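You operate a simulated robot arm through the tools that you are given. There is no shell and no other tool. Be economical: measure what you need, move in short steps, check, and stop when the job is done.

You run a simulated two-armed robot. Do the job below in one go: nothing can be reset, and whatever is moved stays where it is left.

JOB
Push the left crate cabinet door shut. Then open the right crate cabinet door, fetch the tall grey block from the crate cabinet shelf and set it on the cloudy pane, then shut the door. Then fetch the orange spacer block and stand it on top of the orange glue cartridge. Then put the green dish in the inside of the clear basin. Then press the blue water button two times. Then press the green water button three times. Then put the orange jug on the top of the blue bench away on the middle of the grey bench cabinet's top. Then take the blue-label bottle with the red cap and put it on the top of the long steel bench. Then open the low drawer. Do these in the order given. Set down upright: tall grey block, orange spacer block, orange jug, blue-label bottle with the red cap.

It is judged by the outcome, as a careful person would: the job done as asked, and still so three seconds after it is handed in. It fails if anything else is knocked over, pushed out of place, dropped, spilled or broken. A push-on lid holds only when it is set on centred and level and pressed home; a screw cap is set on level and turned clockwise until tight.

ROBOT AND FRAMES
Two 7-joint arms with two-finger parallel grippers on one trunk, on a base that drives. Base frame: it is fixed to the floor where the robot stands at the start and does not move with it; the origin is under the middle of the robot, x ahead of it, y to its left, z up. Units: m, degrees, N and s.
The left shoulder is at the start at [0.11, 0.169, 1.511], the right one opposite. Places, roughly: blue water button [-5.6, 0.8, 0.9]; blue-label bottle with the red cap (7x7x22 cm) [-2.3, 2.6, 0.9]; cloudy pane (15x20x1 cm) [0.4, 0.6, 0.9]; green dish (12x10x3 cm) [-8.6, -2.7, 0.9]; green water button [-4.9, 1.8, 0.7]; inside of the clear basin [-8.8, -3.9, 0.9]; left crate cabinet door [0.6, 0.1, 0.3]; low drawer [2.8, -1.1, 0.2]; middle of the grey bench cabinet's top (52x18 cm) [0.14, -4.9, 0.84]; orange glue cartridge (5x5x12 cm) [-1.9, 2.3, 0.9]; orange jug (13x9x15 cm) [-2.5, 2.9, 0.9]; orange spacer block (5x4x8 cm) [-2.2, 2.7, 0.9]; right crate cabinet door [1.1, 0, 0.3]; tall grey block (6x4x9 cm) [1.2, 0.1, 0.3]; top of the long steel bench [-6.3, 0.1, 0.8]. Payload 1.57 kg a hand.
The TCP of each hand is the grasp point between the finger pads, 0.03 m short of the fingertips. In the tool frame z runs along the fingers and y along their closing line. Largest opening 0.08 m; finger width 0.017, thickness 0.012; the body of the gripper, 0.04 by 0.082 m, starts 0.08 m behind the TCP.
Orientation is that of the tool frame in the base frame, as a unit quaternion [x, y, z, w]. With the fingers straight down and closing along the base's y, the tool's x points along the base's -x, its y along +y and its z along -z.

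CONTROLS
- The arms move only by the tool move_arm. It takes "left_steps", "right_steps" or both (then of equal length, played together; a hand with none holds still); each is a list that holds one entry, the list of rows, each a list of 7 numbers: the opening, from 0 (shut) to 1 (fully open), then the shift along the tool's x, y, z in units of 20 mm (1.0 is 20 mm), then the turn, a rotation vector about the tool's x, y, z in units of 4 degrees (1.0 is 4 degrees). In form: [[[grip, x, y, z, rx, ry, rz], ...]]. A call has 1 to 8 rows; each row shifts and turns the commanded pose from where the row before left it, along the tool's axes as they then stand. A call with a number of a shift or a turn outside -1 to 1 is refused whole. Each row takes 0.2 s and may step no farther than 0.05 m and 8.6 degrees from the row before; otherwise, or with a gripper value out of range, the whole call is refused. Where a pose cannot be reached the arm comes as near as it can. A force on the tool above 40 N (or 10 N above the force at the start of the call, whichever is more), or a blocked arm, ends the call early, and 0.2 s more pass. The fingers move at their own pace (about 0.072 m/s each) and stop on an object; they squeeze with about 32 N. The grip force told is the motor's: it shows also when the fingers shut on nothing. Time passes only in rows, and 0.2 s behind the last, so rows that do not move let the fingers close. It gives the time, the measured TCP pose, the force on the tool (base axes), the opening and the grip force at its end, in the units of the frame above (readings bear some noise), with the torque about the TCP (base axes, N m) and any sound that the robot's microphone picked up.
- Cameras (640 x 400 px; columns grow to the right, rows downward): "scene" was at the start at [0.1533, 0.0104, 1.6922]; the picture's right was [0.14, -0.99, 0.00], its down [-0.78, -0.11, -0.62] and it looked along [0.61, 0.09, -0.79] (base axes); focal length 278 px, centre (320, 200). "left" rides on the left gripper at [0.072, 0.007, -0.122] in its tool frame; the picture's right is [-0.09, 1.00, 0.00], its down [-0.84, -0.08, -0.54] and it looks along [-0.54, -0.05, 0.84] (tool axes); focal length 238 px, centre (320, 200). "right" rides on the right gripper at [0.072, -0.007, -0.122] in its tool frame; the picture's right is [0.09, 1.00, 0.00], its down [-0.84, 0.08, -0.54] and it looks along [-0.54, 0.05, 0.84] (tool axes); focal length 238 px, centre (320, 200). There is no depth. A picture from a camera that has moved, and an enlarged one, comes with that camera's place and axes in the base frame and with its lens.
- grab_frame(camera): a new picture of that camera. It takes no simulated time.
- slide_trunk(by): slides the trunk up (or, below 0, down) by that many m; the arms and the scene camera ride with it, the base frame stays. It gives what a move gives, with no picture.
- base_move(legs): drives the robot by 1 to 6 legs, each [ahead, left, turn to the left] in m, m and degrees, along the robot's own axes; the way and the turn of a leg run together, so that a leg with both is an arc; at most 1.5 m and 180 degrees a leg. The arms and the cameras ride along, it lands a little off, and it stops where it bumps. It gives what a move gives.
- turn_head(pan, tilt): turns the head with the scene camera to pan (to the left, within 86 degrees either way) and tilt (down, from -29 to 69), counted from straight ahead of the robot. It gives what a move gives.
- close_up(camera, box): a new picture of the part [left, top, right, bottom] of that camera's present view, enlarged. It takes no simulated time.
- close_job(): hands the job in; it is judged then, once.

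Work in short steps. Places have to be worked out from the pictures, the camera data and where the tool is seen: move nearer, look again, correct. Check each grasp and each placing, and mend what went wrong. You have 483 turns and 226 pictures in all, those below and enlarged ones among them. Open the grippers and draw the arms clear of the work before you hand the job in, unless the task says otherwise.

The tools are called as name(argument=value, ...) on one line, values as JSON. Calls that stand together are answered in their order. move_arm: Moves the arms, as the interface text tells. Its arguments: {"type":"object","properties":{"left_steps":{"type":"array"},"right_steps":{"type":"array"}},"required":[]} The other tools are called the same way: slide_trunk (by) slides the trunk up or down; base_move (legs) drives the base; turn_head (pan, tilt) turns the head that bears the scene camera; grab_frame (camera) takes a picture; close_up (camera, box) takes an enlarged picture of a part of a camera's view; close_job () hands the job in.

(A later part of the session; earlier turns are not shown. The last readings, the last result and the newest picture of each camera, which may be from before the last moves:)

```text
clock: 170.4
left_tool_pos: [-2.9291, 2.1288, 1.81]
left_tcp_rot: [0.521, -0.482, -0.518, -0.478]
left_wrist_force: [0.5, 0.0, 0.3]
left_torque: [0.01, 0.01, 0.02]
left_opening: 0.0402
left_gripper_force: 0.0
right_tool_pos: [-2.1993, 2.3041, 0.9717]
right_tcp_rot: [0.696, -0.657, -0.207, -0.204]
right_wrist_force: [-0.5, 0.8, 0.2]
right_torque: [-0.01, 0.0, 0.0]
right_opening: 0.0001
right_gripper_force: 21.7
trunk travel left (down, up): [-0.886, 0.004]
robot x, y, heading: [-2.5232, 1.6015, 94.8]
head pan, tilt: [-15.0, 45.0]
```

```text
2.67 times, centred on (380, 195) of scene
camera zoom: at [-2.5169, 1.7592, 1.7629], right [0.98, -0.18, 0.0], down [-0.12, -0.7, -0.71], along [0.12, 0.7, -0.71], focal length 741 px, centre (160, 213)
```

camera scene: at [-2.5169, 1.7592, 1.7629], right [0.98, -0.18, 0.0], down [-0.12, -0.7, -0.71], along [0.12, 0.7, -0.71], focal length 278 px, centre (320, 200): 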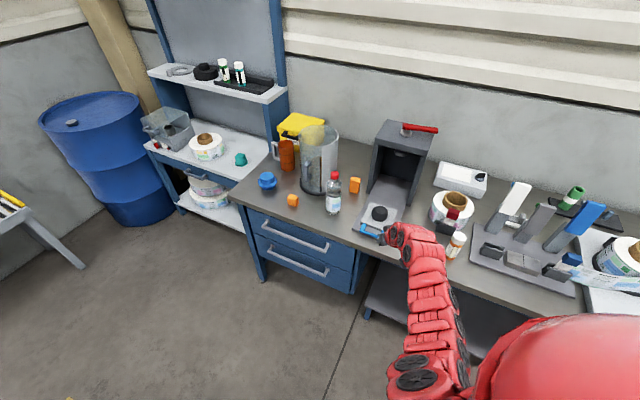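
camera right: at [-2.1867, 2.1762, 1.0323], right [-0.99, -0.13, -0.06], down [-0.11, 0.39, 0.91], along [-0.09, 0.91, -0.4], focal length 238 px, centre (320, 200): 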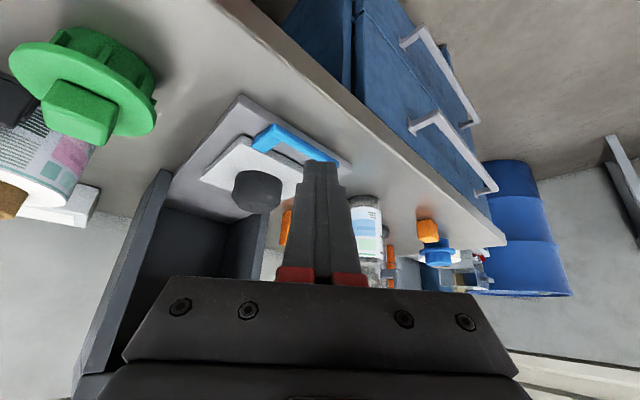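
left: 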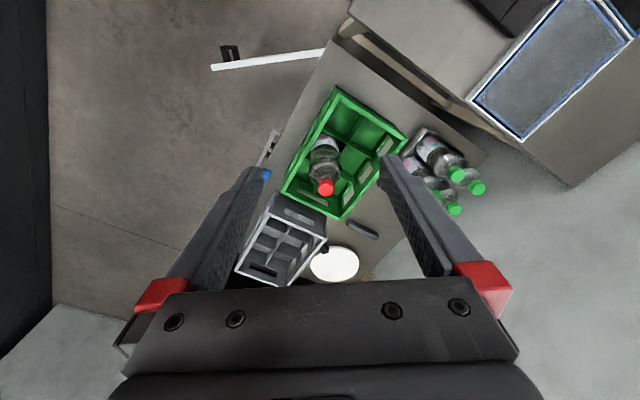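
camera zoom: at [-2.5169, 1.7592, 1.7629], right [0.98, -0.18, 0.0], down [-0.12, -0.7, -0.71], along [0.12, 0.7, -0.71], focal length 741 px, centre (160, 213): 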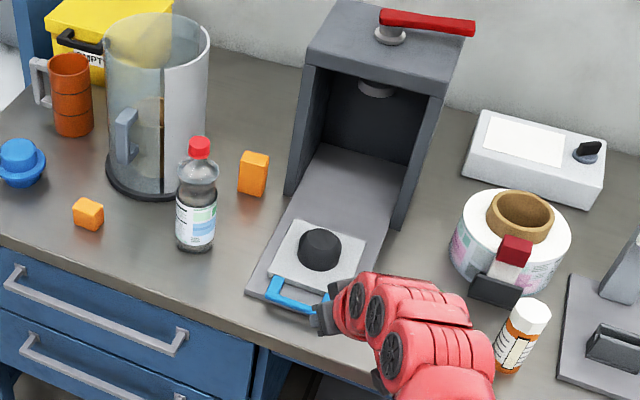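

The right-hand one is the tall spacer at ≈(-2.187,2.70), bench z≈0.84, aligned with the bench (faces at 54°). The bottle stands just in front of it, so I come from above it with the steep pitch at heading ~54°. Turn back, shift left, and raise the hand.

base_move(legs=[[0, 0, -40.3], [0, 0.748, 0]])

move_arm(right_steps=[[[0.75, -0.54, 0, -0.84, 0, 0, 0], [0.75, -0.54, 0, -0.84, 0, 0, 0], [0.75, -0.54, 0, -0.84, 0, 0, 0], [0.75, -0.54, 0, -0.84, 0, 0, 0], [0.75, -0.54, 0, -0.84, 0, 0, 0], [0.75, -0.54, 0, -0.84, 0, 0, 0], [0.75, -0.54, 0, -0.84, 0, 0, 0], [0.75, -0.54, 0, -0.84, 0, 0, 0]]])

turn_head(pan=-10, tilt=50)

grab_frame(camera="scene")

```text
clock: 176.3
left_tool_pos: [-3.0907, 2.6978, 1.8101]
left_tcp_rot: [-0.32, 0.633, 0.319, 0.628]
left_wrist_force: [0.6, 0.3, 0.9]
left_torque: [-0.01, -0.02, 0.0]
left_opening: 0.0399
left_gripper_force: 0.1
right_tool_pos: [-2.4265, 2.3547, 0.9722]
right_tcp_rot: [-0.423, 0.858, 0.123, 0.263]
right_wrist_force: [0.1, 0.1, 0.1]
right_torque: [-0.02, -0.01, 0.0]
right_opening: 0.0003
right_gripper_force: 21.3
trunk travel left (down, up): [-0.886, 0.004]
robot x, y, heading: [-3.1315, 2.0359, 54.3]
head pan, tilt: [-15.0, 45.0]
```

```text
clock: 178.1
left_tool_pos: [-3.0921, 2.7005, 1.8103]
left_tcp_rot: [-0.321, 0.633, 0.32, 0.628]
left_wrist_force: [-0.4, 0.4, -0.7]
left_torque: [-0.02, 0.0, -0.01]
left_opening: 0.0399
left_gripper_force: 0.0
right_tool_pos: [-2.4292, 2.3555, 1.1329]
right_tcp_rot: [-0.423, 0.859, 0.123, 0.262]
right_wrist_force: [0.6, 0.1, -0.9]
right_torque: [0.02, 0.0, 0.01]
right_opening: 0.0602
right_gripper_force: 0.1
trunk travel left (down, up): [-0.886, 0.004]
robot x, y, heading: [-3.13, 2.0328, 54.1]
head pan, tilt: [-15.0, 45.0]
```

```text
clock: 178.8
left_tool_pos: [-3.0921, 2.6995, 1.8094]
left_tcp_rot: [-0.321, 0.633, 0.319, 0.628]
left_wrist_force: [0.1, -0.6, -0.7]
left_torque: [-0.03, -0.02, 0.04]
left_opening: 0.0399
left_gripper_force: 0.0
right_tool_pos: [-2.429, 2.3546, 1.1322]
right_tcp_rot: [-0.424, 0.858, 0.123, 0.263]
right_wrist_force: [0.0, -0.8, -0.9]
right_torque: [-0.06, 0.02, -0.01]
right_opening: 0.06
right_gripper_force: 0.0
trunk travel left (down, up): [-0.886, 0.004]
robot x, y, heading: [-3.1316, 2.0372, 54.2]
head pan, tilt: [-10.0, 50.0]
```

```text
160 pictures are left
camera scene: at [-3.0299, 2.1521, 1.756], right [0.7, -0.72, 0.0], down [-0.55, -0.53, -0.64], along [0.46, 0.45, -0.77], focal length 278 px, centre (320, 200)
```

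scene: 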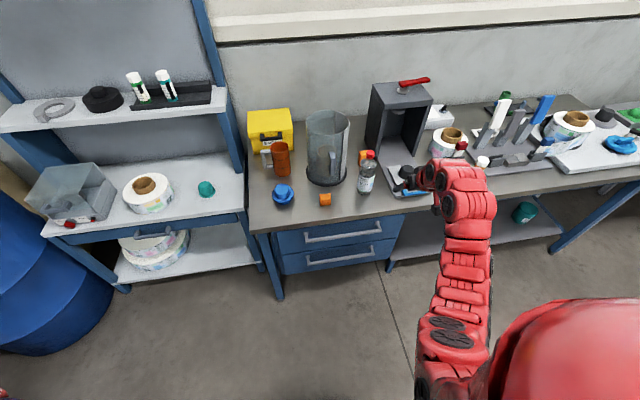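

Aligned laterally with the spacer. The rack at left could meet the raised left hand when driving forward, so I retract the left hand 16 cm first while extending the right hand a bit.

move_arm(left_steps=[[[0.5, 0, -0.5, -1, 0, 0, 0], [0.5, 0, -0.5, -1, 0, 0, 0], [0.5, 0, -0.5, -1, 0, 0, 0], [0.5, 0, -0.5, -1, 0, 0, 0], [0.5, 0, -0.5, -1, 0, 0, 0], [0.5, 0, -0.5, -1, 0, 0, 0], [0.5, 0, -0.5, -1, 0, 0, 0], [0.5, 0, -0.5, -1, 0, 0, 0]]], right_steps=[[[0.75, -0.84, 0, 0.54, 0, 0, 0], [0.75, -0.84, 0, 0.54, 0, 0, 0], [0.75, -0.84, 0, 0.54, 0, 0, 0], [0.75, -0.84, 0, 0.54, 0, 0, 0], [0.75, -0.84, 0, 0.54, 0, 0, 0], [0.75, -0.84, 0, 0.54, 0, 0, 0], [0.75, 0, 0, 0, 0, 0, 0], [0.75, 0, 0, 0, 0, 0, 0]]])

base_move(legs=[[0.15, 0, 0]])

grab_frame(camera="scene")

grab_frame(camera="right")

```text
clock: 180.6
left_tool_pos: [-3.112, 2.5608, 1.7765]
left_tcp_rot: [-0.322, 0.632, 0.32, 0.628]
left_wrist_force: [-0.9, 0.6, 0.9]
left_torque: [-0.03, 0.01, 0.0]
left_opening: 0.04
left_gripper_force: 0.0
left hand out of reach, approached as far as the arm can: row 4, 5, 6, 7, 8
right_tool_pos: [-2.3558, 2.4487, 1.1349]
right_tcp_rot: [-0.424, 0.858, 0.124, 0.263]
right_wrist_force: [-0.4, -0.1, -0.2]
right_torque: [0.01, 0.01, 0.0]
right_opening: 0.0598
right_gripper_force: 0.0
trunk travel left (down, up): [-0.886, 0.004]
robot x, y, heading: [-3.133, 2.0311, 54.3]
head pan, tilt: [-10.0, 50.0]
```

```text
clock: 181.9
left_tool_pos: [-3.0256, 2.6807, 1.7764]
left_tcp_rot: [-0.32, 0.632, 0.319, 0.629]
left_wrist_force: [0.0, -0.8, -0.3]
left_torque: [0.0, 0.02, -0.01]
left_opening: 0.0397
left_gripper_force: 0.0
right_tool_pos: [-2.2688, 2.5687, 1.1359]
right_tcp_rot: [-0.423, 0.858, 0.123, 0.264]
right_wrist_force: [0.1, -0.1, -0.4]
right_torque: [0.0, 0.02, 0.01]
right_opening: 0.0601
right_gripper_force: 0.2
trunk travel left (down, up): [-0.886, 0.004]
robot x, y, heading: [-3.0439, 2.1534, 54.1]
head pan, tilt: [-10.0, 50.0]
```

```text
159 pictures are left
camera scene: at [-2.9439, 2.2706, 1.7564], right [0.7, -0.72, 0.0], down [-0.55, -0.53, -0.64], along [0.46, 0.45, -0.77], focal length 278 px, centre (320, 200)
```

scene: 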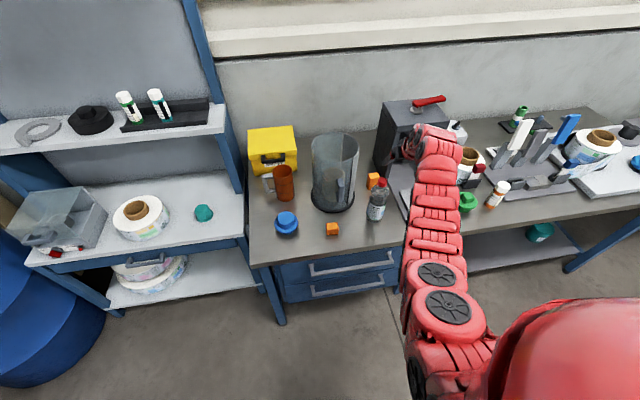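

```text
158 pictures are left
camera right: at [-2.3425, 2.4637, 1.1952], right [-0.83, 0.55, -0.06], down [0.17, 0.36, 0.92], along [0.53, 0.75, -0.4], focal length 238 px, centre (320, 200)
```

right: 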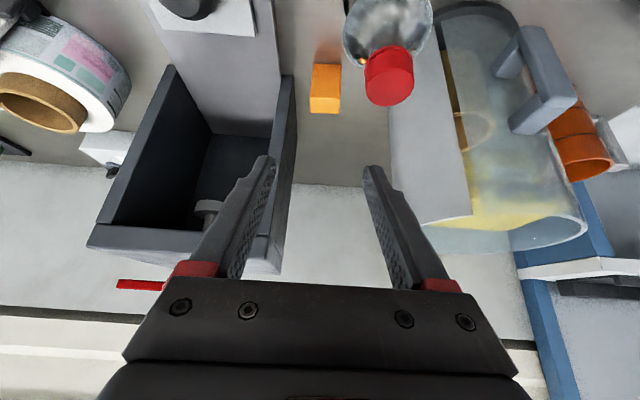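

Spacer refined at (-2.186,2.685), straight ahead 14 cm. Drive 13 cm, then check again before descending.

base_move(legs=[[0.13, 0, 0]])

grab_frame(camera="right")

```text
clock: 183.2
left_tool_pos: [-2.95, 2.7863, 1.7753]
left_tcp_rot: [-0.321, 0.633, 0.32, 0.628]
left_wrist_force: [-0.5, -0.5, -0.2]
left_torque: [-0.05, 0.02, -0.02]
left_opening: 0.0401
left_gripper_force: 0.0
right_tool_pos: [-2.1931, 2.6734, 1.1355]
right_tcp_rot: [-0.423, 0.858, 0.122, 0.264]
right_wrist_force: [0.5, -0.6, -0.4]
right_torque: [0.01, 0.0, -0.02]
right_opening: 0.0597
right_gripper_force: 0.0
trunk travel left (down, up): [-0.886, 0.004]
robot x, y, heading: [-2.9678, 2.2578, 54.1]
head pan, tilt: [-10.0, 50.0]
```

```text
157 pictures are left
camera right: at [-2.2667, 2.569, 1.1949], right [-0.83, 0.55, -0.06], down [0.17, 0.36, 0.92], along [0.52, 0.75, -0.4], focal length 238 px, centre (320, 200)
```

right: 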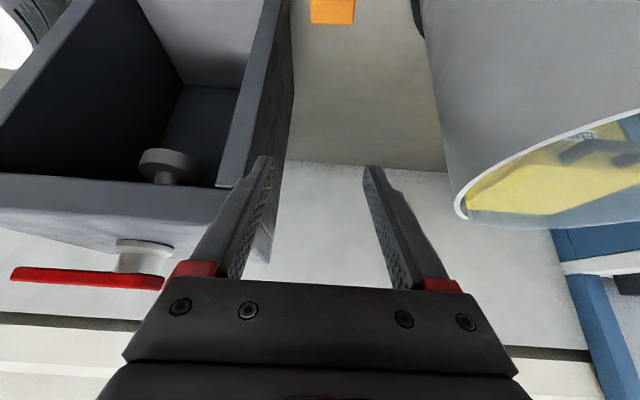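

Spacer is ~1.5 cm ahead and in line. Nudge 4 mm left and 1.3 cm ahead, narrow the opening, and descend partway.

move_arm(right_steps=[[[0.69, -0.55, 0.2, 0.35, 0, 0, 0], [0.69, 0.54, 0, 0.84, 0, 0, 0], [0.69, 0.54, 0, 0.84, 0, 0, 0], [0.69, 0.54, 0, 0.84, 0, 0, 0], [0.69, 0.54, 0, 0.84, 0, 0, 0], [0.69, 0.54, 0, 0.84, 0, 0, 0], [0.69, 0.54, 0, 0.84, 0, 0, 0], [0.69, 0.54, 0, 0.84, 0, 0, 0]]])

grab_frame(camera="right")

close_up(camera="scene", box=[300, 110, 500, 235])

```text
clock: 185.0
left_tool_pos: [-2.9482, 2.7875, 1.7772]
left_tcp_rot: [-0.321, 0.633, 0.32, 0.628]
left_wrist_force: [0.4, -0.2, -0.7]
left_torque: [0.02, 0.02, 0.03]
left_opening: 0.0401
left_gripper_force: 0.1
right_tool_pos: [-2.1918, 2.6707, 1.0176]
right_tcp_rot: [-0.423, 0.858, 0.123, 0.264]
right_wrist_force: [-0.1, 0.4, -0.4]
right_torque: [-0.01, 0.0, -0.02]
right_opening: 0.0553
right_gripper_force: 0.1
right hand out of reach, approached as far as the arm can: row 5, 6, 7, 8
trunk travel left (down, up): [-0.886, 0.004]
robot x, y, heading: [-2.9679, 2.2596, 54.1]
head pan, tilt: [-10.0, 50.0]
```

```text
156 pictures are left
camera right: at [-2.2659, 2.5655, 1.0781], right [-0.83, 0.55, -0.06], down [0.17, 0.37, 0.92], along [0.52, 0.75, -0.4], focal length 238 px, centre (320, 200)
```

right: 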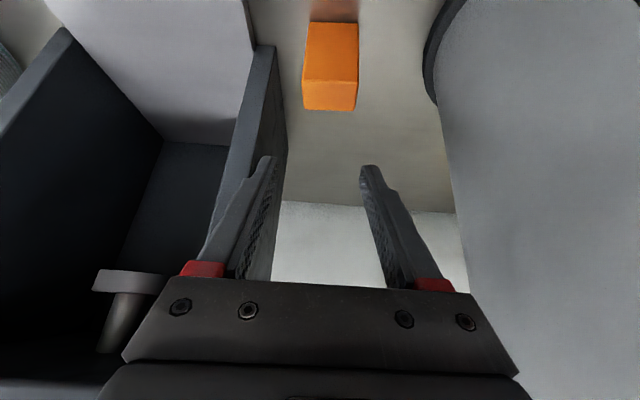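

```text
3.20 times, centred on (400, 172) of scene
camera zoom: at [-2.8659, 2.3775, 1.7561], right [0.7, -0.72, 0.0], down [-0.55, -0.53, -0.64], along [0.46, 0.45, -0.77], focal length 889 px, centre (64, 288)
```

zoom: 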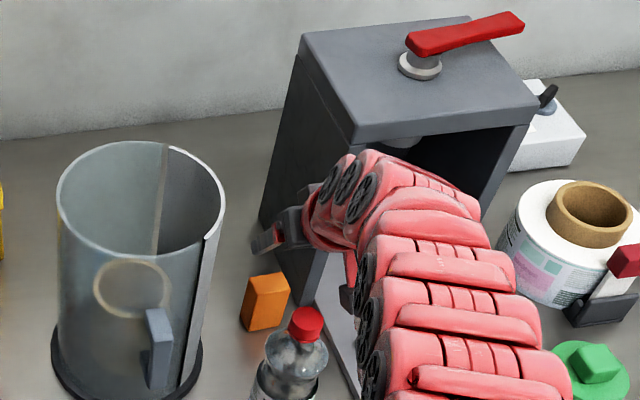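

Spacer's top centre again at (-2.186,2.685). Arm can't go lower here, so I lower with the trunk after a small nudge (3 mm left, 8 mm ahead).

move_arm(right_steps=[[[0.69, -0.35, 0.17, 0.22, 0, 0, 0]]])

slide_trunk(by=-0.06)

grab_frame(camera="right")

```text
clock: 185.4
left_tool_pos: [-2.9494, 2.7881, 1.7751]
left_tcp_rot: [-0.321, 0.633, 0.319, 0.628]
left_wrist_force: [-0.4, 0.3, 0.2]
left_torque: [0.0, 0.02, 0.01]
left_opening: 0.0398
left_gripper_force: 0.0
right_tool_pos: [-2.1948, 2.672, 1.0201]
right_tcp_rot: [-0.423, 0.859, 0.123, 0.263]
right_wrist_force: [-0.6, 1.2, 0.3]
right_torque: [0.01, -0.02, 0.01]
right_opening: 0.0553
right_gripper_force: 0.0
right hand out of reach, approached as far as the arm can: row 1
trunk travel left (down, up): [-0.886, 0.004]
robot x, y, heading: [-2.968, 2.2552, 54.1]
head pan, tilt: [-10.0, 50.0]
```

```text
clock: 186.4
left_tool_pos: [-2.9488, 2.7879, 1.7152]
left_tcp_rot: [-0.322, 0.632, 0.321, 0.628]
left_wrist_force: [0.1, -1.1, -0.3]
left_torque: [-0.01, -0.02, -0.03]
left_opening: 0.0403
left_gripper_force: 0.0
right_tool_pos: [-2.1955, 2.6712, 0.9609]
right_tcp_rot: [-0.423, 0.859, 0.122, 0.262]
right_wrist_force: [0.1, -0.6, 0.0]
right_torque: [0.04, 0.03, 0.08]
right_opening: 0.0551
right_gripper_force: 0.1
trunk travel left (down, up): [-0.826, 0.064]
robot x, y, heading: [-2.9666, 2.2595, 54.0]
head pan, tilt: [-10.0, 50.0]
```

```text
154 pictures are left
camera right: at [-2.268, 2.5675, 1.0198], right [-0.83, 0.55, -0.06], down [0.17, 0.37, 0.91], along [0.52, 0.75, -0.4], focal length 238 px, centre (320, 200)
```

right: 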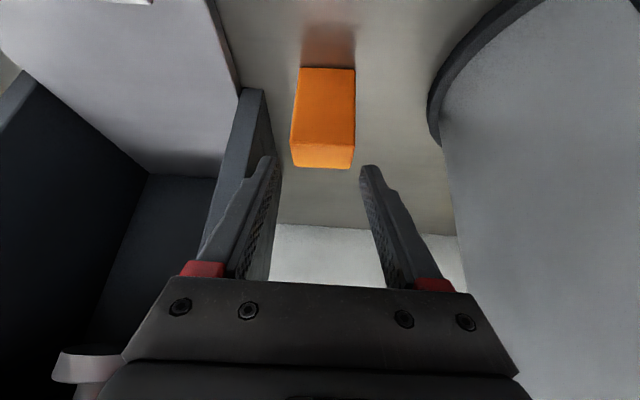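

Lined up laterally; still 1.5–2 cm short. Base forward 1.5 cm, then lower 7 cm.

base_move(legs=[[0.015, 0, 0]])

slide_trunk(by=-0.035)

grab_frame(camera="right")

```text
clock: 187.2
left_tool_pos: [-2.9427, 2.7956, 1.7162]
left_tcp_rot: [-0.321, 0.632, 0.32, 0.629]
left_wrist_force: [-0.5, -0.3, -0.6]
left_torque: [0.01, -0.01, -0.02]
left_opening: 0.0401
left_gripper_force: 0.1
right_tool_pos: [-2.1881, 2.6829, 0.9623]
right_tcp_rot: [-0.422, 0.858, 0.123, 0.265]
right_wrist_force: [-0.4, -0.9, 0.5]
right_torque: [0.0, 0.03, -0.02]
right_opening: 0.0551
right_gripper_force: 0.0
trunk travel left (down, up): [-0.826, 0.064]
robot x, y, heading: [-2.9559, 2.273, 54.1]
head pan, tilt: [-10.0, 50.0]
```

```text
clock: 188.0
left_tool_pos: [-2.9394, 2.8009, 1.6805]
left_tcp_rot: [-0.321, 0.633, 0.32, 0.628]
left_wrist_force: [0.1, -0.3, 0.0]
left_torque: [0.02, 0.03, -0.01]
left_opening: 0.0397
left_gripper_force: 0.1
right_tool_pos: [-2.1851, 2.685, 0.9235]
right_tcp_rot: [-0.424, 0.858, 0.123, 0.263]
right_wrist_force: [0.3, -0.9, 0.2]
right_torque: [0.11, 0.04, 0.12]
right_opening: 0.0554
right_gripper_force: 0.0
trunk travel left (down, up): [-0.791, 0.099]
robot x, y, heading: [-2.9562, 2.2698, 54.3]
head pan, tilt: [-10.0, 50.0]
```

```text
153 pictures are left
camera right: at [-2.259, 2.58, 0.9843], right [-0.83, 0.55, -0.06], down [0.17, 0.37, 0.91], along [0.52, 0.75, -0.4], focal length 238 px, centre (320, 200)
```

right: 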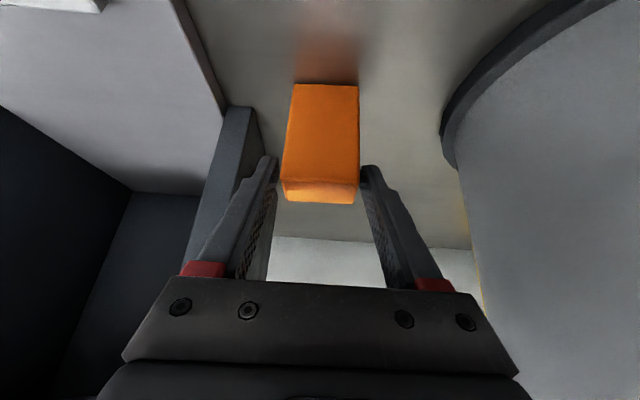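

Spacer is between the fingers. Lower 3.5 cm more and close.

slide_trunk(by=-0.035)

move_arm(right_steps=[[[0.3, 0, 0, 0, 0, 0, 0], [0, 0, 0, 0, 0, 0, 0], [0, 0, 0, 0, 0, 0, 0], [0, 0, 0, 0, 0, 0, 0]]])

grab_frame(camera="right")

```text
clock: 188.8
left_tool_pos: [-2.9403, 2.7983, 1.6462]
left_tcp_rot: [-0.321, 0.633, 0.319, 0.628]
left_wrist_force: [-0.1, 0.4, 0.3]
left_torque: [0.0, -0.01, 0.0]
left_opening: 0.0398
left_gripper_force: 0.1
right_tool_pos: [-2.1857, 2.6835, 0.89]
right_tcp_rot: [-0.423, 0.858, 0.123, 0.263]
right_wrist_force: [1.0, 0.3, -1.1]
right_torque: [-0.03, 0.0, -0.02]
right_opening: 0.0553
right_gripper_force: 0.1
trunk travel left (down, up): [-0.756, 0.134]
robot x, y, heading: [-2.9587, 2.2719, 54.4]
head pan, tilt: [-10.0, 50.0]
```

```text
clock: 189.8
left_tool_pos: [-2.9408, 2.7986, 1.6454]
left_tcp_rot: [-0.322, 0.633, 0.32, 0.628]
left_wrist_force: [0.0, 0.0, -0.5]
left_torque: [0.02, 0.03, -0.04]
left_opening: 0.0399
left_gripper_force: 0.0
right_tool_pos: [-2.186, 2.6841, 0.8891]
right_tcp_rot: [-0.423, 0.858, 0.123, 0.263]
right_wrist_force: [-0.5, -0.1, 2.0]
right_torque: [0.09, 0.04, 0.02]
right_opening: 0.0444
right_gripper_force: 32.0
trunk travel left (down, up): [-0.756, 0.134]
robot x, y, heading: [-2.9601, 2.2685, 54.1]
head pan, tilt: [-10.0, 50.0]
```

```text
152 pictures are left
camera right: at [-2.2594, 2.5796, 0.9501], right [-0.83, 0.55, -0.06], down [0.17, 0.37, 0.91], along [0.53, 0.75, -0.4], focal length 238 px, centre (320, 200)
```

right: 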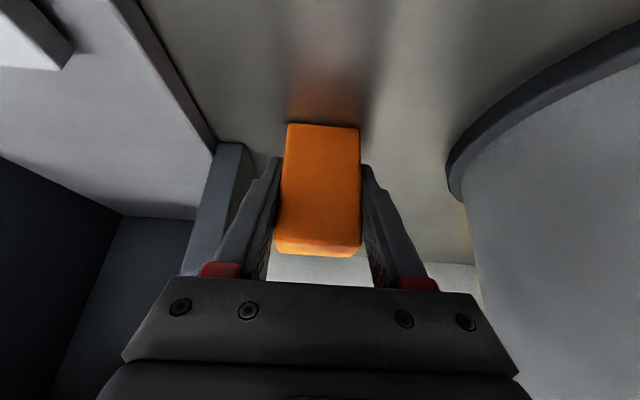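

Spacer gripped (4.4 cm), TCP ≈4.9 cm above its bottom. Lift with trunk and arm to clear the bottle.

slide_trunk(by=0.13)

move_arm(right_steps=[[[0, -0.54, 0, -0.84, 0, 0, 0], [0, -0.54, 0, -0.84, 0, 0, 0], [0, -0.54, 0, -0.84, 0, 0, 0], [0, -0.54, 0, -0.84, 0, 0, 0], [0, -0.54, 0, -0.84, 0, 0, 0], [0, -0.54, 0, -0.84, 0, 0, 0], [0, -0.54, 0, -0.84, 0, 0, 0]]])

grab_frame(camera="right")

```text
clock: 191.4
left_tool_pos: [-2.9393, 2.8007, 1.7754]
left_tcp_rot: [-0.321, 0.632, 0.32, 0.628]
left_wrist_force: [-0.4, 0.6, 0.9]
left_torque: [0.01, -0.02, 0.01]
left_opening: 0.0402
left_gripper_force: 0.1
right_tool_pos: [-2.1861, 2.6844, 1.0198]
right_tcp_rot: [-0.423, 0.858, 0.123, 0.263]
right_wrist_force: [0.0, 0.1, -1.1]
right_torque: [0.0, -0.02, -0.05]
right_opening: 0.0446
right_gripper_force: 32.2
trunk travel left (down, up): [-0.886, 0.004]
robot x, y, heading: [-2.9589, 2.2716, 54.2]
head pan, tilt: [-10.0, 50.0]
```

```text
clock: 193.0
left_tool_pos: [-2.9421, 2.8012, 1.7748]
left_tcp_rot: [-0.322, 0.632, 0.32, 0.628]
left_wrist_force: [-0.6, 0.5, -0.7]
left_torque: [-0.01, -0.02, 0.0]
left_opening: 0.0399
left_gripper_force: 0.1
right_tool_pos: [-2.1892, 2.6846, 1.1604]
right_tcp_rot: [-0.423, 0.858, 0.122, 0.264]
right_wrist_force: [-0.1, -0.1, -2.0]
right_torque: [0.01, 0.0, -0.02]
right_opening: 0.0445
right_gripper_force: 31.9
trunk travel left (down, up): [-0.886, 0.004]
robot x, y, heading: [-2.9591, 2.273, 53.8]
head pan, tilt: [-10.0, 50.0]
```

```text
151 pictures are left
camera right: at [-2.2632, 2.5786, 1.2203], right [-0.83, 0.55, -0.06], down [0.17, 0.37, 0.91], along [0.53, 0.75, -0.4], focal length 238 px, centre (320, 200)
```

right: 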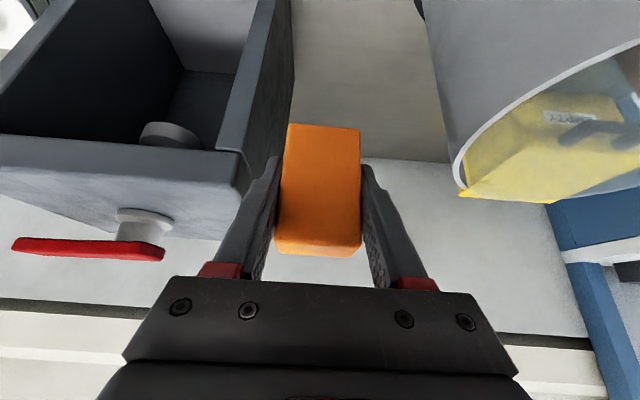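

Lifted to bottom ≈1.11, above the bottle. Base back 0.45, then right 0.475.

base_move(legs=[[-0.45, 0, 0], [0, -0.475, 0]])

turn_head(pan=-25, tilt=45)

grab_frame(camera="scene")

close_up(camera="scene", box=[240, 80, 480, 230])

```text
clock: 198.1
left_tool_pos: [-2.8207, 2.1577, 1.7744]
left_tcp_rot: [-0.324, 0.632, 0.321, 0.626]
left_wrist_force: [-0.6, 0.0, -0.1]
left_torque: [0.03, 0.0, 0.01]
left_opening: 0.04
left_gripper_force: 0.0
right_tool_pos: [-2.0664, 2.0466, 1.1602]
right_tcp_rot: [-0.427, 0.857, 0.124, 0.262]
right_wrist_force: [-0.6, 0.9, -1.6]
right_torque: [-0.01, -0.04, 0.03]
right_opening: 0.0444
right_gripper_force: 31.8
trunk travel left (down, up): [-0.886, 0.004]
robot x, y, heading: [-2.829, 1.6285, 54.3]
head pan, tilt: [-10.0, 50.0]
```

```text
clock: 198.9
left_tool_pos: [-2.8175, 2.1564, 1.7759]
left_tcp_rot: [-0.323, 0.632, 0.321, 0.627]
left_wrist_force: [-0.1, 0.4, -0.7]
left_torque: [0.01, 0.03, 0.03]
left_opening: 0.0399
left_gripper_force: 0.1
right_tool_pos: [-2.0655, 2.0469, 1.1598]
right_tcp_rot: [-0.426, 0.857, 0.123, 0.262]
right_wrist_force: [0.0, -0.8, -0.7]
right_torque: [0.0, -0.04, -0.03]
right_opening: 0.0446
right_gripper_force: 32.3
trunk travel left (down, up): [-0.886, 0.004]
robot x, y, heading: [-2.8319, 1.635, 54.6]
head pan, tilt: [-25.0, 45.0]
```

```text
150 pictures are left
camera scene: at [-2.7166, 1.7335, 1.7629], right [0.49, -0.87, 0.0], down [-0.62, -0.35, -0.71], along [0.61, 0.35, -0.71], focal length 278 px, centre (320, 200)
```

scene: 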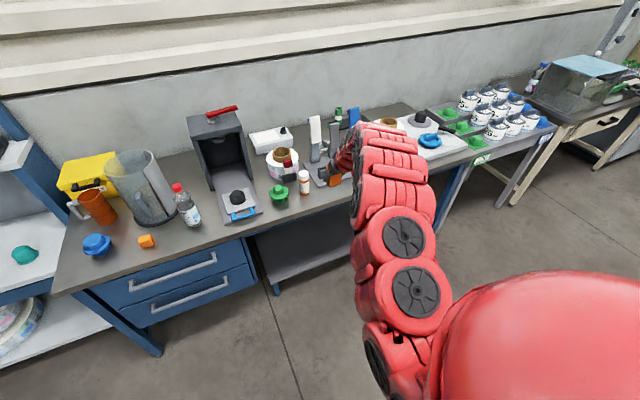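

```text
2.67 times, centred on (360, 155) of scene
camera zoom: at [-2.7166, 1.7335, 1.7629], right [0.49, -0.87, 0.0], down [-0.62, -0.35, -0.71], along [0.61, 0.35, -0.71], focal length 741 px, centre (213, 320)
```

zoom: 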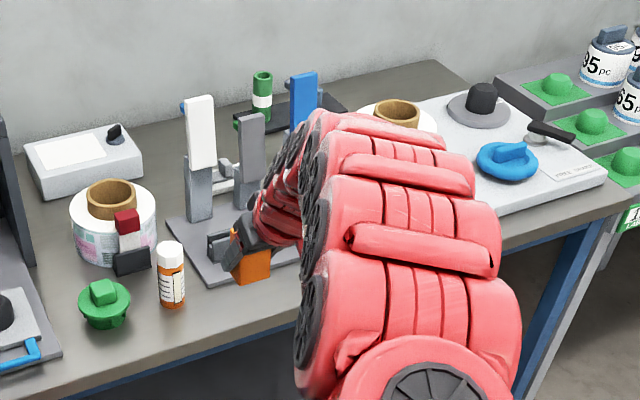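

Cartridge top centre triangulates to (-1.913,2.274), z 0.96. I check how the spacer sits in the fingers.

close_up(camera="right", box=[200, 100, 440, 250])

```text
2.67 times, centred on (320, 175) of right
camera zoom: at [-2.139, 1.9411, 1.2195], right [-0.84, 0.54, -0.06], down [0.17, 0.37, 0.91], along [0.52, 0.76, -0.4], focal length 636 px, centre (320, 267)
```

zoom: 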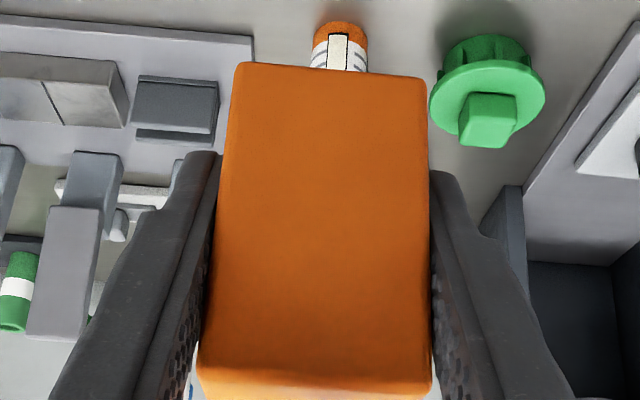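

The spacer's near face sits about at the TCP, so its centre is ≈1.8 cm ahead of the TCP. I drive so that the spacer's centre goes above the cartridge top.

base_move(legs=[[0.25, 0.007, 0]])

close_up(camera="scene", box=[240, 110, 480, 260])

grab_frame(camera="right")

```text
clock: 200.7
left_tool_pos: [-2.6823, 2.3592, 1.7756]
left_tcp_rot: [-0.323, 0.631, 0.321, 0.628]
left_wrist_force: [-0.5, 0.8, 0.3]
left_torque: [0.01, 0.03, -0.03]
left_opening: 0.0399
left_gripper_force: 0.1
right_tool_pos: [-1.9292, 2.2483, 1.1592]
right_tcp_rot: [-0.425, 0.857, 0.123, 0.263]
right_wrist_force: [0.0, 0.2, -0.7]
right_torque: [0.04, 0.01, 0.03]
right_opening: 0.0445
right_gripper_force: 31.6
trunk travel left (down, up): [-0.886, 0.004]
robot x, y, heading: [-2.698, 1.8344, 54.5]
head pan, tilt: [-25.0, 45.0]
```

```text
2.67 times, centred on (360, 185) of scene
camera zoom: at [-2.5809, 1.9365, 1.7632], right [0.49, -0.87, 0.0], down [-0.62, -0.35, -0.71], along [0.62, 0.35, -0.71], focal length 741 px, centre (213, 240)
```

zoom: 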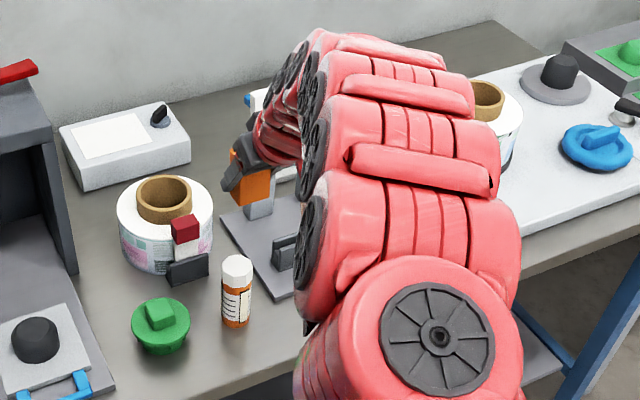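

```text
146 pictures are left
camera right: at [-2.0025, 2.1437, 1.2206], right [-0.84, 0.54, -0.06], down [0.17, 0.37, 0.92], along [0.52, 0.76, -0.4], focal length 238 px, centre (320, 200)
```

right: 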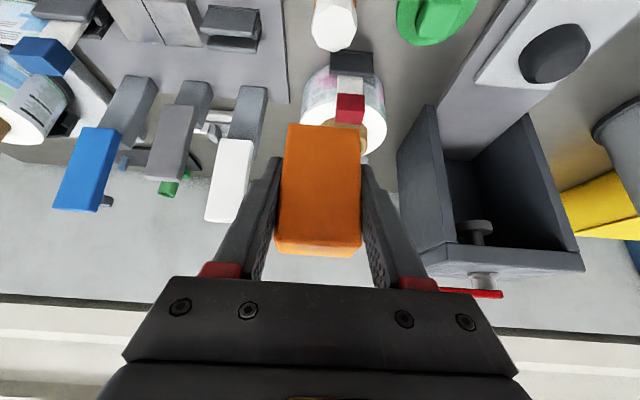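

Cartridge top at (-1.912,2.2755) from three views. Nudge 1.4 cm forward, then lower by trunk 11 cm and check.

move_arm(right_steps=[[[0, -0.6, 0.08, 0.38, 0, 0, 0]]])

slide_trunk(by=-0.11)

close_up(camera="scene", box=[260, 120, 420, 220])

grab_frame(camera="right")

```text
clock: 201.1
left_tool_pos: [-2.6812, 2.3603, 1.7746]
left_tcp_rot: [-0.324, 0.631, 0.322, 0.627]
left_wrist_force: [0.9, 0.3, -0.4]
left_torque: [-0.01, -0.04, -0.01]
left_opening: 0.0399
left_gripper_force: 0.1
right_tool_pos: [-1.9207, 2.2622, 1.1597]
right_tcp_rot: [-0.425, 0.857, 0.123, 0.263]
right_wrist_force: [-0.3, 0.4, -1.3]
right_torque: [-0.03, 0.01, -0.01]
right_opening: 0.0445
right_gripper_force: 31.9
trunk travel left (down, up): [-0.886, 0.004]
robot x, y, heading: [-2.6925, 1.8263, 54.4]
head pan, tilt: [-25.0, 45.0]
```

```text
clock: 202.5
left_tool_pos: [-2.6811, 2.3615, 1.6652]
left_tcp_rot: [-0.323, 0.632, 0.321, 0.627]
left_wrist_force: [-0.5, 0.0, 0.8]
left_torque: [0.0, 0.01, 0.0]
left_opening: 0.0398
left_gripper_force: 0.0
right_tool_pos: [-1.9211, 2.2632, 1.05]
right_tcp_rot: [-0.425, 0.857, 0.123, 0.263]
right_wrist_force: [0.0, 0.2, -0.8]
right_torque: [0.01, -0.02, -0.02]
right_opening: 0.0447
right_gripper_force: 31.8
trunk travel left (down, up): [-0.776, 0.114]
robot x, y, heading: [-2.6963, 1.8322, 54.5]
head pan, tilt: [-25.0, 45.0]
```

```text
4.00 times, centred on (340, 170) of scene
camera zoom: at [-2.5797, 1.9382, 1.653], right [0.49, -0.87, 0.0], down [-0.62, -0.35, -0.71], along [0.62, 0.35, -0.71], focal length 1111 px, centre (240, 320)
```

zoom: 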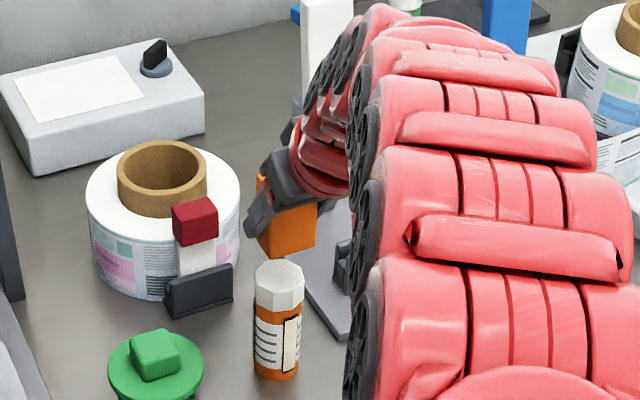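

```text
144 pictures are left
camera right: at [-1.9941, 2.157, 1.1101], right [-0.84, 0.54, -0.06], down [0.17, 0.37, 0.91], along [0.52, 0.75, -0.4], focal length 238 px, centre (320, 200)
```

right: 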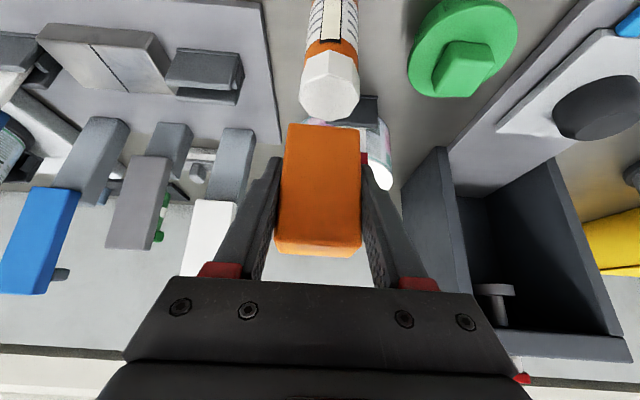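

Spacer and cap line up within a few mm. Shift 2 mm left and lower 3 cm.

move_arm(right_steps=[[[0, 0, 0.1, 0, 0, 0, 0]]])

slide_trunk(by=-0.028)

close_up(camera="scene", box=[280, 130, 380, 192])

close_up(camera="right", box=[240, 50, 400, 150])

```text
clock: 202.9
left_tool_pos: [-2.6812, 2.3616, 1.6656]
left_tcp_rot: [-0.323, 0.632, 0.321, 0.627]
left_wrist_force: [0.4, 0.4, -0.2]
left_torque: [-0.02, 0.0, 0.0]
left_opening: 0.0401
left_gripper_force: 0.0
right_tool_pos: [-1.9229, 2.2626, 1.0486]
right_tcp_rot: [-0.426, 0.857, 0.124, 0.262]
right_wrist_force: [0.1, 0.7, -0.8]
right_torque: [-0.01, -0.01, 0.0]
right_opening: 0.0446
right_gripper_force: 32.0
trunk travel left (down, up): [-0.776, 0.114]
robot x, y, heading: [-2.6946, 1.837, 54.3]
head pan, tilt: [-25.0, 45.0]
```

```text
clock: 203.7
left_tool_pos: [-2.6821, 2.3613, 1.6378]
left_tcp_rot: [-0.323, 0.632, 0.321, 0.627]
left_wrist_force: [-0.1, 0.4, -0.5]
left_torque: [0.01, -0.02, -0.02]
left_opening: 0.0398
left_gripper_force: 0.0
right_tool_pos: [-1.9217, 2.2644, 1.0225]
right_tcp_rot: [-0.425, 0.857, 0.123, 0.263]
right_wrist_force: [-0.6, -0.5, -0.7]
right_torque: [0.02, 0.0, 0.01]
right_opening: 0.0444
right_gripper_force: 33.0
trunk travel left (down, up): [-0.748, 0.142]
robot x, y, heading: [-2.6953, 1.8325, 54.3]
head pan, tilt: [-25.0, 45.0]
```

```text
6.40 times, centred on (330, 161) of scene
camera zoom: at [-2.5798, 1.9381, 1.6249], right [0.49, -0.87, 0.0], down [-0.62, -0.35, -0.71], along [0.62, 0.35, -0.71], focal length 1778 px, centre (256, 450)
```

zoom: 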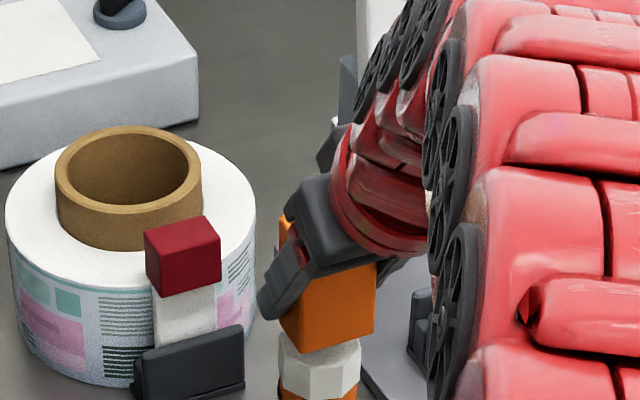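

```text
4.00 times, centred on (320, 100) of right
camera zoom: at [-1.9957, 2.1581, 1.082], right [-0.84, 0.54, -0.06], down [0.17, 0.37, 0.91], along [0.52, 0.75, -0.4], focal length 953 px, centre (320, 600)
```

zoom: 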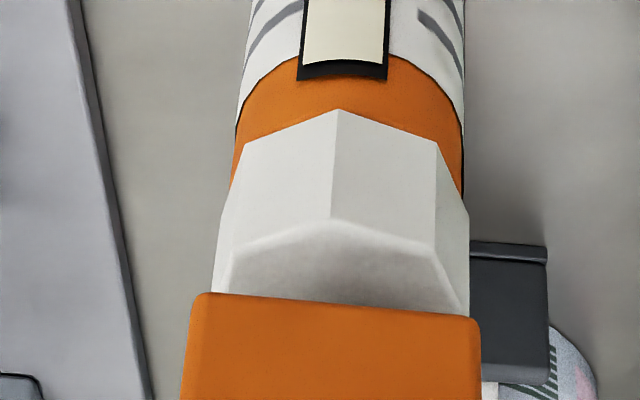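

Alignment is very good laterally, ~4 mm ahead. About 1 cm gap. Lower in fine arm/trunk steps watching the force.

slide_trunk(by=-0.006)

slide_trunk(by=-0.003)

close_up(camera="scene", box=[300, 160, 364, 200])

```text
clock: 204.2
left_tool_pos: [-2.6822, 2.3624, 1.6304]
left_tcp_rot: [-0.323, 0.631, 0.322, 0.627]
left_wrist_force: [0.3, 0.3, 0.6]
left_torque: [-0.02, -0.01, 0.0]
left_opening: 0.0397
left_gripper_force: 0.0
right_tool_pos: [-1.9226, 2.2642, 1.0145]
right_tcp_rot: [-0.425, 0.858, 0.123, 0.263]
right_wrist_force: [0.1, 0.0, -1.1]
right_torque: [0.0, 0.01, 0.02]
right_opening: 0.0445
right_gripper_force: 32.1
trunk travel left (down, up): [-0.742, 0.148]
robot x, y, heading: [-2.6955, 1.8332, 54.5]
head pan, tilt: [-25.0, 45.0]
```

```text
clock: 204.7
left_tool_pos: [-2.6806, 2.362, 1.6275]
left_tcp_rot: [-0.323, 0.632, 0.321, 0.628]
left_wrist_force: [0.5, 0.8, -0.6]
left_torque: [0.03, -0.02, 0.03]
left_opening: 0.0398
left_gripper_force: 0.0
right_tool_pos: [-1.9221, 2.2648, 1.0134]
right_tcp_rot: [-0.425, 0.858, 0.123, 0.263]
right_wrist_force: [-0.7, 0.0, -1.2]
right_torque: [-0.01, -0.01, 0.0]
right_opening: 0.0445
right_gripper_force: 32.3
trunk travel left (down, up): [-0.739, 0.151]
robot x, y, heading: [-2.6951, 1.8322, 54.5]
head pan, tilt: [-25.0, 45.0]
```

```text
10.00 times, centred on (332, 180) of scene
camera zoom: at [-2.5795, 1.9386, 1.6159], right [0.49, -0.87, 0.0], down [-0.62, -0.35, -0.71], along [0.62, 0.35, -0.71], focal length 2778 px, centre (200, 400)
```

zoom: 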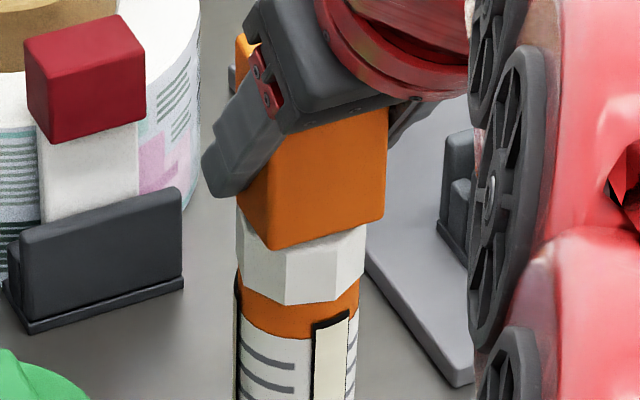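

Just above the cap. Continue with 2–3 mm steps until contact.

slide_trunk(by=-0.003)

slide_trunk(by=-0.003)

```text
clock: 205.2
left_tool_pos: [-2.6806, 2.3619, 1.6243]
left_tcp_rot: [-0.324, 0.632, 0.321, 0.627]
left_wrist_force: [-0.2, 0.6, 0.6]
left_torque: [0.02, -0.01, 0.02]
left_opening: 0.0402
left_gripper_force: 0.0
right_tool_pos: [-1.9222, 2.264, 1.01]
right_tcp_rot: [-0.426, 0.857, 0.124, 0.263]
right_wrist_force: [0.5, 0.4, 0.6]
right_torque: [0.06, -0.01, -0.04]
right_opening: 0.0446
right_gripper_force: 32.1
trunk travel left (down, up): [-0.736, 0.154]
robot x, y, heading: [-2.6935, 1.8355, 54.6]
head pan, tilt: [-25.0, 45.0]
```

```text
clock: 205.8
left_tool_pos: [-2.6819, 2.3603, 1.6236]
left_tcp_rot: [-0.324, 0.63, 0.322, 0.628]
left_wrist_force: [-1.2, 0.1, -0.2]
left_torque: [-0.01, -0.01, 0.0]
left_opening: 0.04
left_gripper_force: 0.1
right_tool_pos: [-1.9225, 2.2634, 1.0102]
right_tcp_rot: [-0.426, 0.856, 0.124, 0.265]
right_wrist_force: [-0.3, 1.3, 12.9]
right_torque: [0.29, 0.21, -0.01]
right_opening: 0.0445
right_gripper_force: 31.9
trunk travel left (down, up): [-0.733, 0.157]
robot x, y, heading: [-2.6976, 1.8325, 54.3]
head pan, tilt: [-25.0, 45.0]
```

Contact. Ease 2 mm, open the fingers slowly, then withdraw up along the tool axis.

slide_trunk(by=0.002)

move_arm(right_steps=[[[0.57, 0, 0, 0, 0, 0, 0], [0.6, 0, 0, 0, 0, 0, 0], [0.65, 0, 0, 0, 0, 0, 0], [0.72, 0, 0, 0, 0, 0, 0], [0.72, 0, 0, 0, 0, 0, 0]]])

close_up(camera="scene", box=[280, 130, 408, 210])

```text
clock: 206.3
left_tool_pos: [-2.6818, 2.362, 1.6252]
left_tcp_rot: [-0.323, 0.631, 0.321, 0.628]
left_wrist_force: [1.3, 0.1, 0.5]
left_torque: [-0.01, 0.04, -0.01]
left_opening: 0.0398
left_gripper_force: 0.0
right_tool_pos: [-1.9237, 2.2652, 1.0102]
right_tcp_rot: [-0.426, 0.857, 0.124, 0.263]
right_wrist_force: [0.7, 1.8, 8.5]
right_torque: [0.34, 0.02, -0.05]
right_opening: 0.0446
right_gripper_force: 31.7
trunk travel left (down, up): [-0.735, 0.155]
robot x, y, heading: [-2.6975, 1.8352, 54.6]
head pan, tilt: [-25.0, 45.0]
```

```text
clock: 207.5
left_tool_pos: [-2.6816, 2.361, 1.6247]
left_tcp_rot: [-0.323, 0.632, 0.321, 0.627]
left_wrist_force: [0.6, -0.2, 0.3]
left_torque: [-0.02, -0.03, 0.0]
left_opening: 0.0403
left_gripper_force: 0.0
right_tool_pos: [-1.923, 2.2641, 1.0095]
right_tcp_rot: [-0.425, 0.858, 0.123, 0.262]
right_wrist_force: [-0.5, -0.8, 0.2]
right_torque: [-0.01, -0.03, -0.03]
right_opening: 0.0575
right_gripper_force: 0.0
trunk travel left (down, up): [-0.735, 0.155]
robot x, y, heading: [-2.6937, 1.8371, 54.1]
head pan, tilt: [-25.0, 45.0]
```

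```text
5.00 times, centred on (344, 170) of scene
camera zoom: at [-2.5799, 1.9383, 1.6119], right [0.49, -0.87, 0.0], down [-0.62, -0.35, -0.71], along [0.62, 0.35, -0.71], focal length 1389 px, centre (200, 350)
```

zoom: 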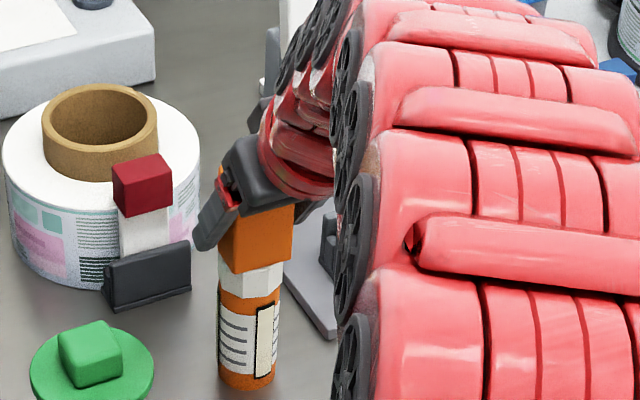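

Standing. Withdraw up-back along the tool axis and check.

move_arm(right_steps=[[[0.72, 0, 0, -0.5, 0, 0, 0], [0.72, 0, 0, -1, 0, 0, 0], [0.72, 0, 0, -1, 0, 0, 0], [0.72, 0, 0, -1, 0, 0, 0], [0.72, 0, 0, -1, 0, 0, 0], [0.72, 0, 0, -1, 0, 0, 0]]])

grab_frame(camera="right")

```text
clock: 208.9
left_tool_pos: [-2.681, 2.3603, 1.6239]
left_tcp_rot: [-0.324, 0.631, 0.322, 0.627]
left_wrist_force: [-0.2, 1.0, 0.4]
left_torque: [0.02, -0.02, 0.02]
left_opening: 0.0397
left_gripper_force: 0.1
right_tool_pos: [-1.9509, 2.2231, 1.1007]
right_tcp_rot: [-0.427, 0.857, 0.124, 0.26]
right_wrist_force: [0.7, -0.3, -0.3]
right_torque: [-0.02, 0.01, -0.03]
right_opening: 0.0576
right_gripper_force: 0.0
right hand out of reach, approached as far as the arm can: row 6
trunk travel left (down, up): [-0.735, 0.155]
robot x, y, heading: [-2.6985, 1.8333, 54.4]
head pan, tilt: [-25.0, 45.0]
```

```text
139 pictures are left
camera right: at [-2.0231, 2.1177, 1.1614], right [-0.84, 0.54, -0.06], down [0.17, 0.37, 0.91], along [0.52, 0.75, -0.4], focal length 238 px, centre (320, 200)
```

right: 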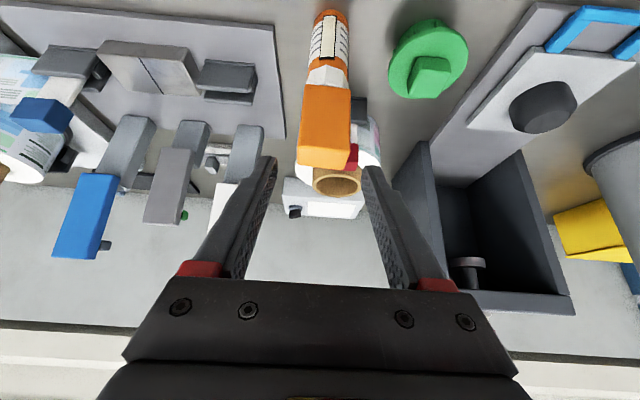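

Spacer stands on the cartridge. Next: the green dish, far off at (-8.6,-2.7). Back away and turn to look that way.

base_move(legs=[[-0.5, 0, 0]])

turn_head(pan=86, tilt=15)

grab_frame(camera="scene")

```text
clock: 211.8
left_tool_pos: [-2.9709, 1.9576, 1.6244]
left_tcp_rot: [-0.325, 0.631, 0.322, 0.626]
left_wrist_force: [0.2, 0.8, -0.1]
left_torque: [0.03, -0.02, 0.0]
left_opening: 0.0399
left_gripper_force: 0.1
right_tool_pos: [-2.2407, 1.819, 1.1012]
right_tcp_rot: [-0.427, 0.857, 0.124, 0.26]
right_wrist_force: [-0.2, 0.4, -0.4]
right_torque: [0.01, 0.02, -0.01]
right_opening: 0.0576
right_gripper_force: 0.0
trunk travel left (down, up): [-0.735, 0.155]
robot x, y, heading: [-2.9897, 1.4252, 54.6]
head pan, tilt: [-25.0, 45.0]
```

```text
clock: 213.7
left_tool_pos: [-2.9715, 1.9565, 1.6258]
left_tcp_rot: [-0.324, 0.631, 0.322, 0.627]
left_wrist_force: [-0.2, 0.1, -0.2]
left_torque: [0.0, 0.01, 0.0]
left_opening: 0.0402
left_gripper_force: 0.1
right_tool_pos: [-2.2395, 1.8194, 1.1014]
right_tcp_rot: [-0.427, 0.857, 0.124, 0.262]
right_wrist_force: [-0.1, -0.7, -0.3]
right_torque: [-0.02, 0.02, 0.01]
right_opening: 0.0577
right_gripper_force: 0.0
trunk travel left (down, up): [-0.735, 0.155]
robot x, y, heading: [-2.9821, 1.4271, 54.4]
head pan, tilt: [85.9, 15.0]
```

```text
138 pictures are left
camera scene: at [-3.0122, 1.5523, 1.6587], right [0.64, 0.77, 0.0], down [0.2, -0.17, -0.97], along [-0.74, 0.61, -0.26], focal length 278 px, centre (320, 200)
```

scene: 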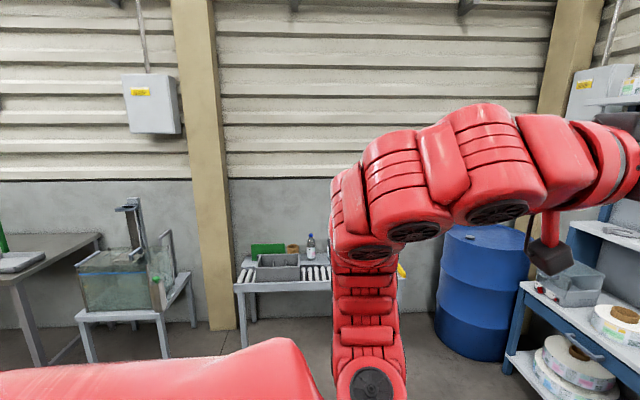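

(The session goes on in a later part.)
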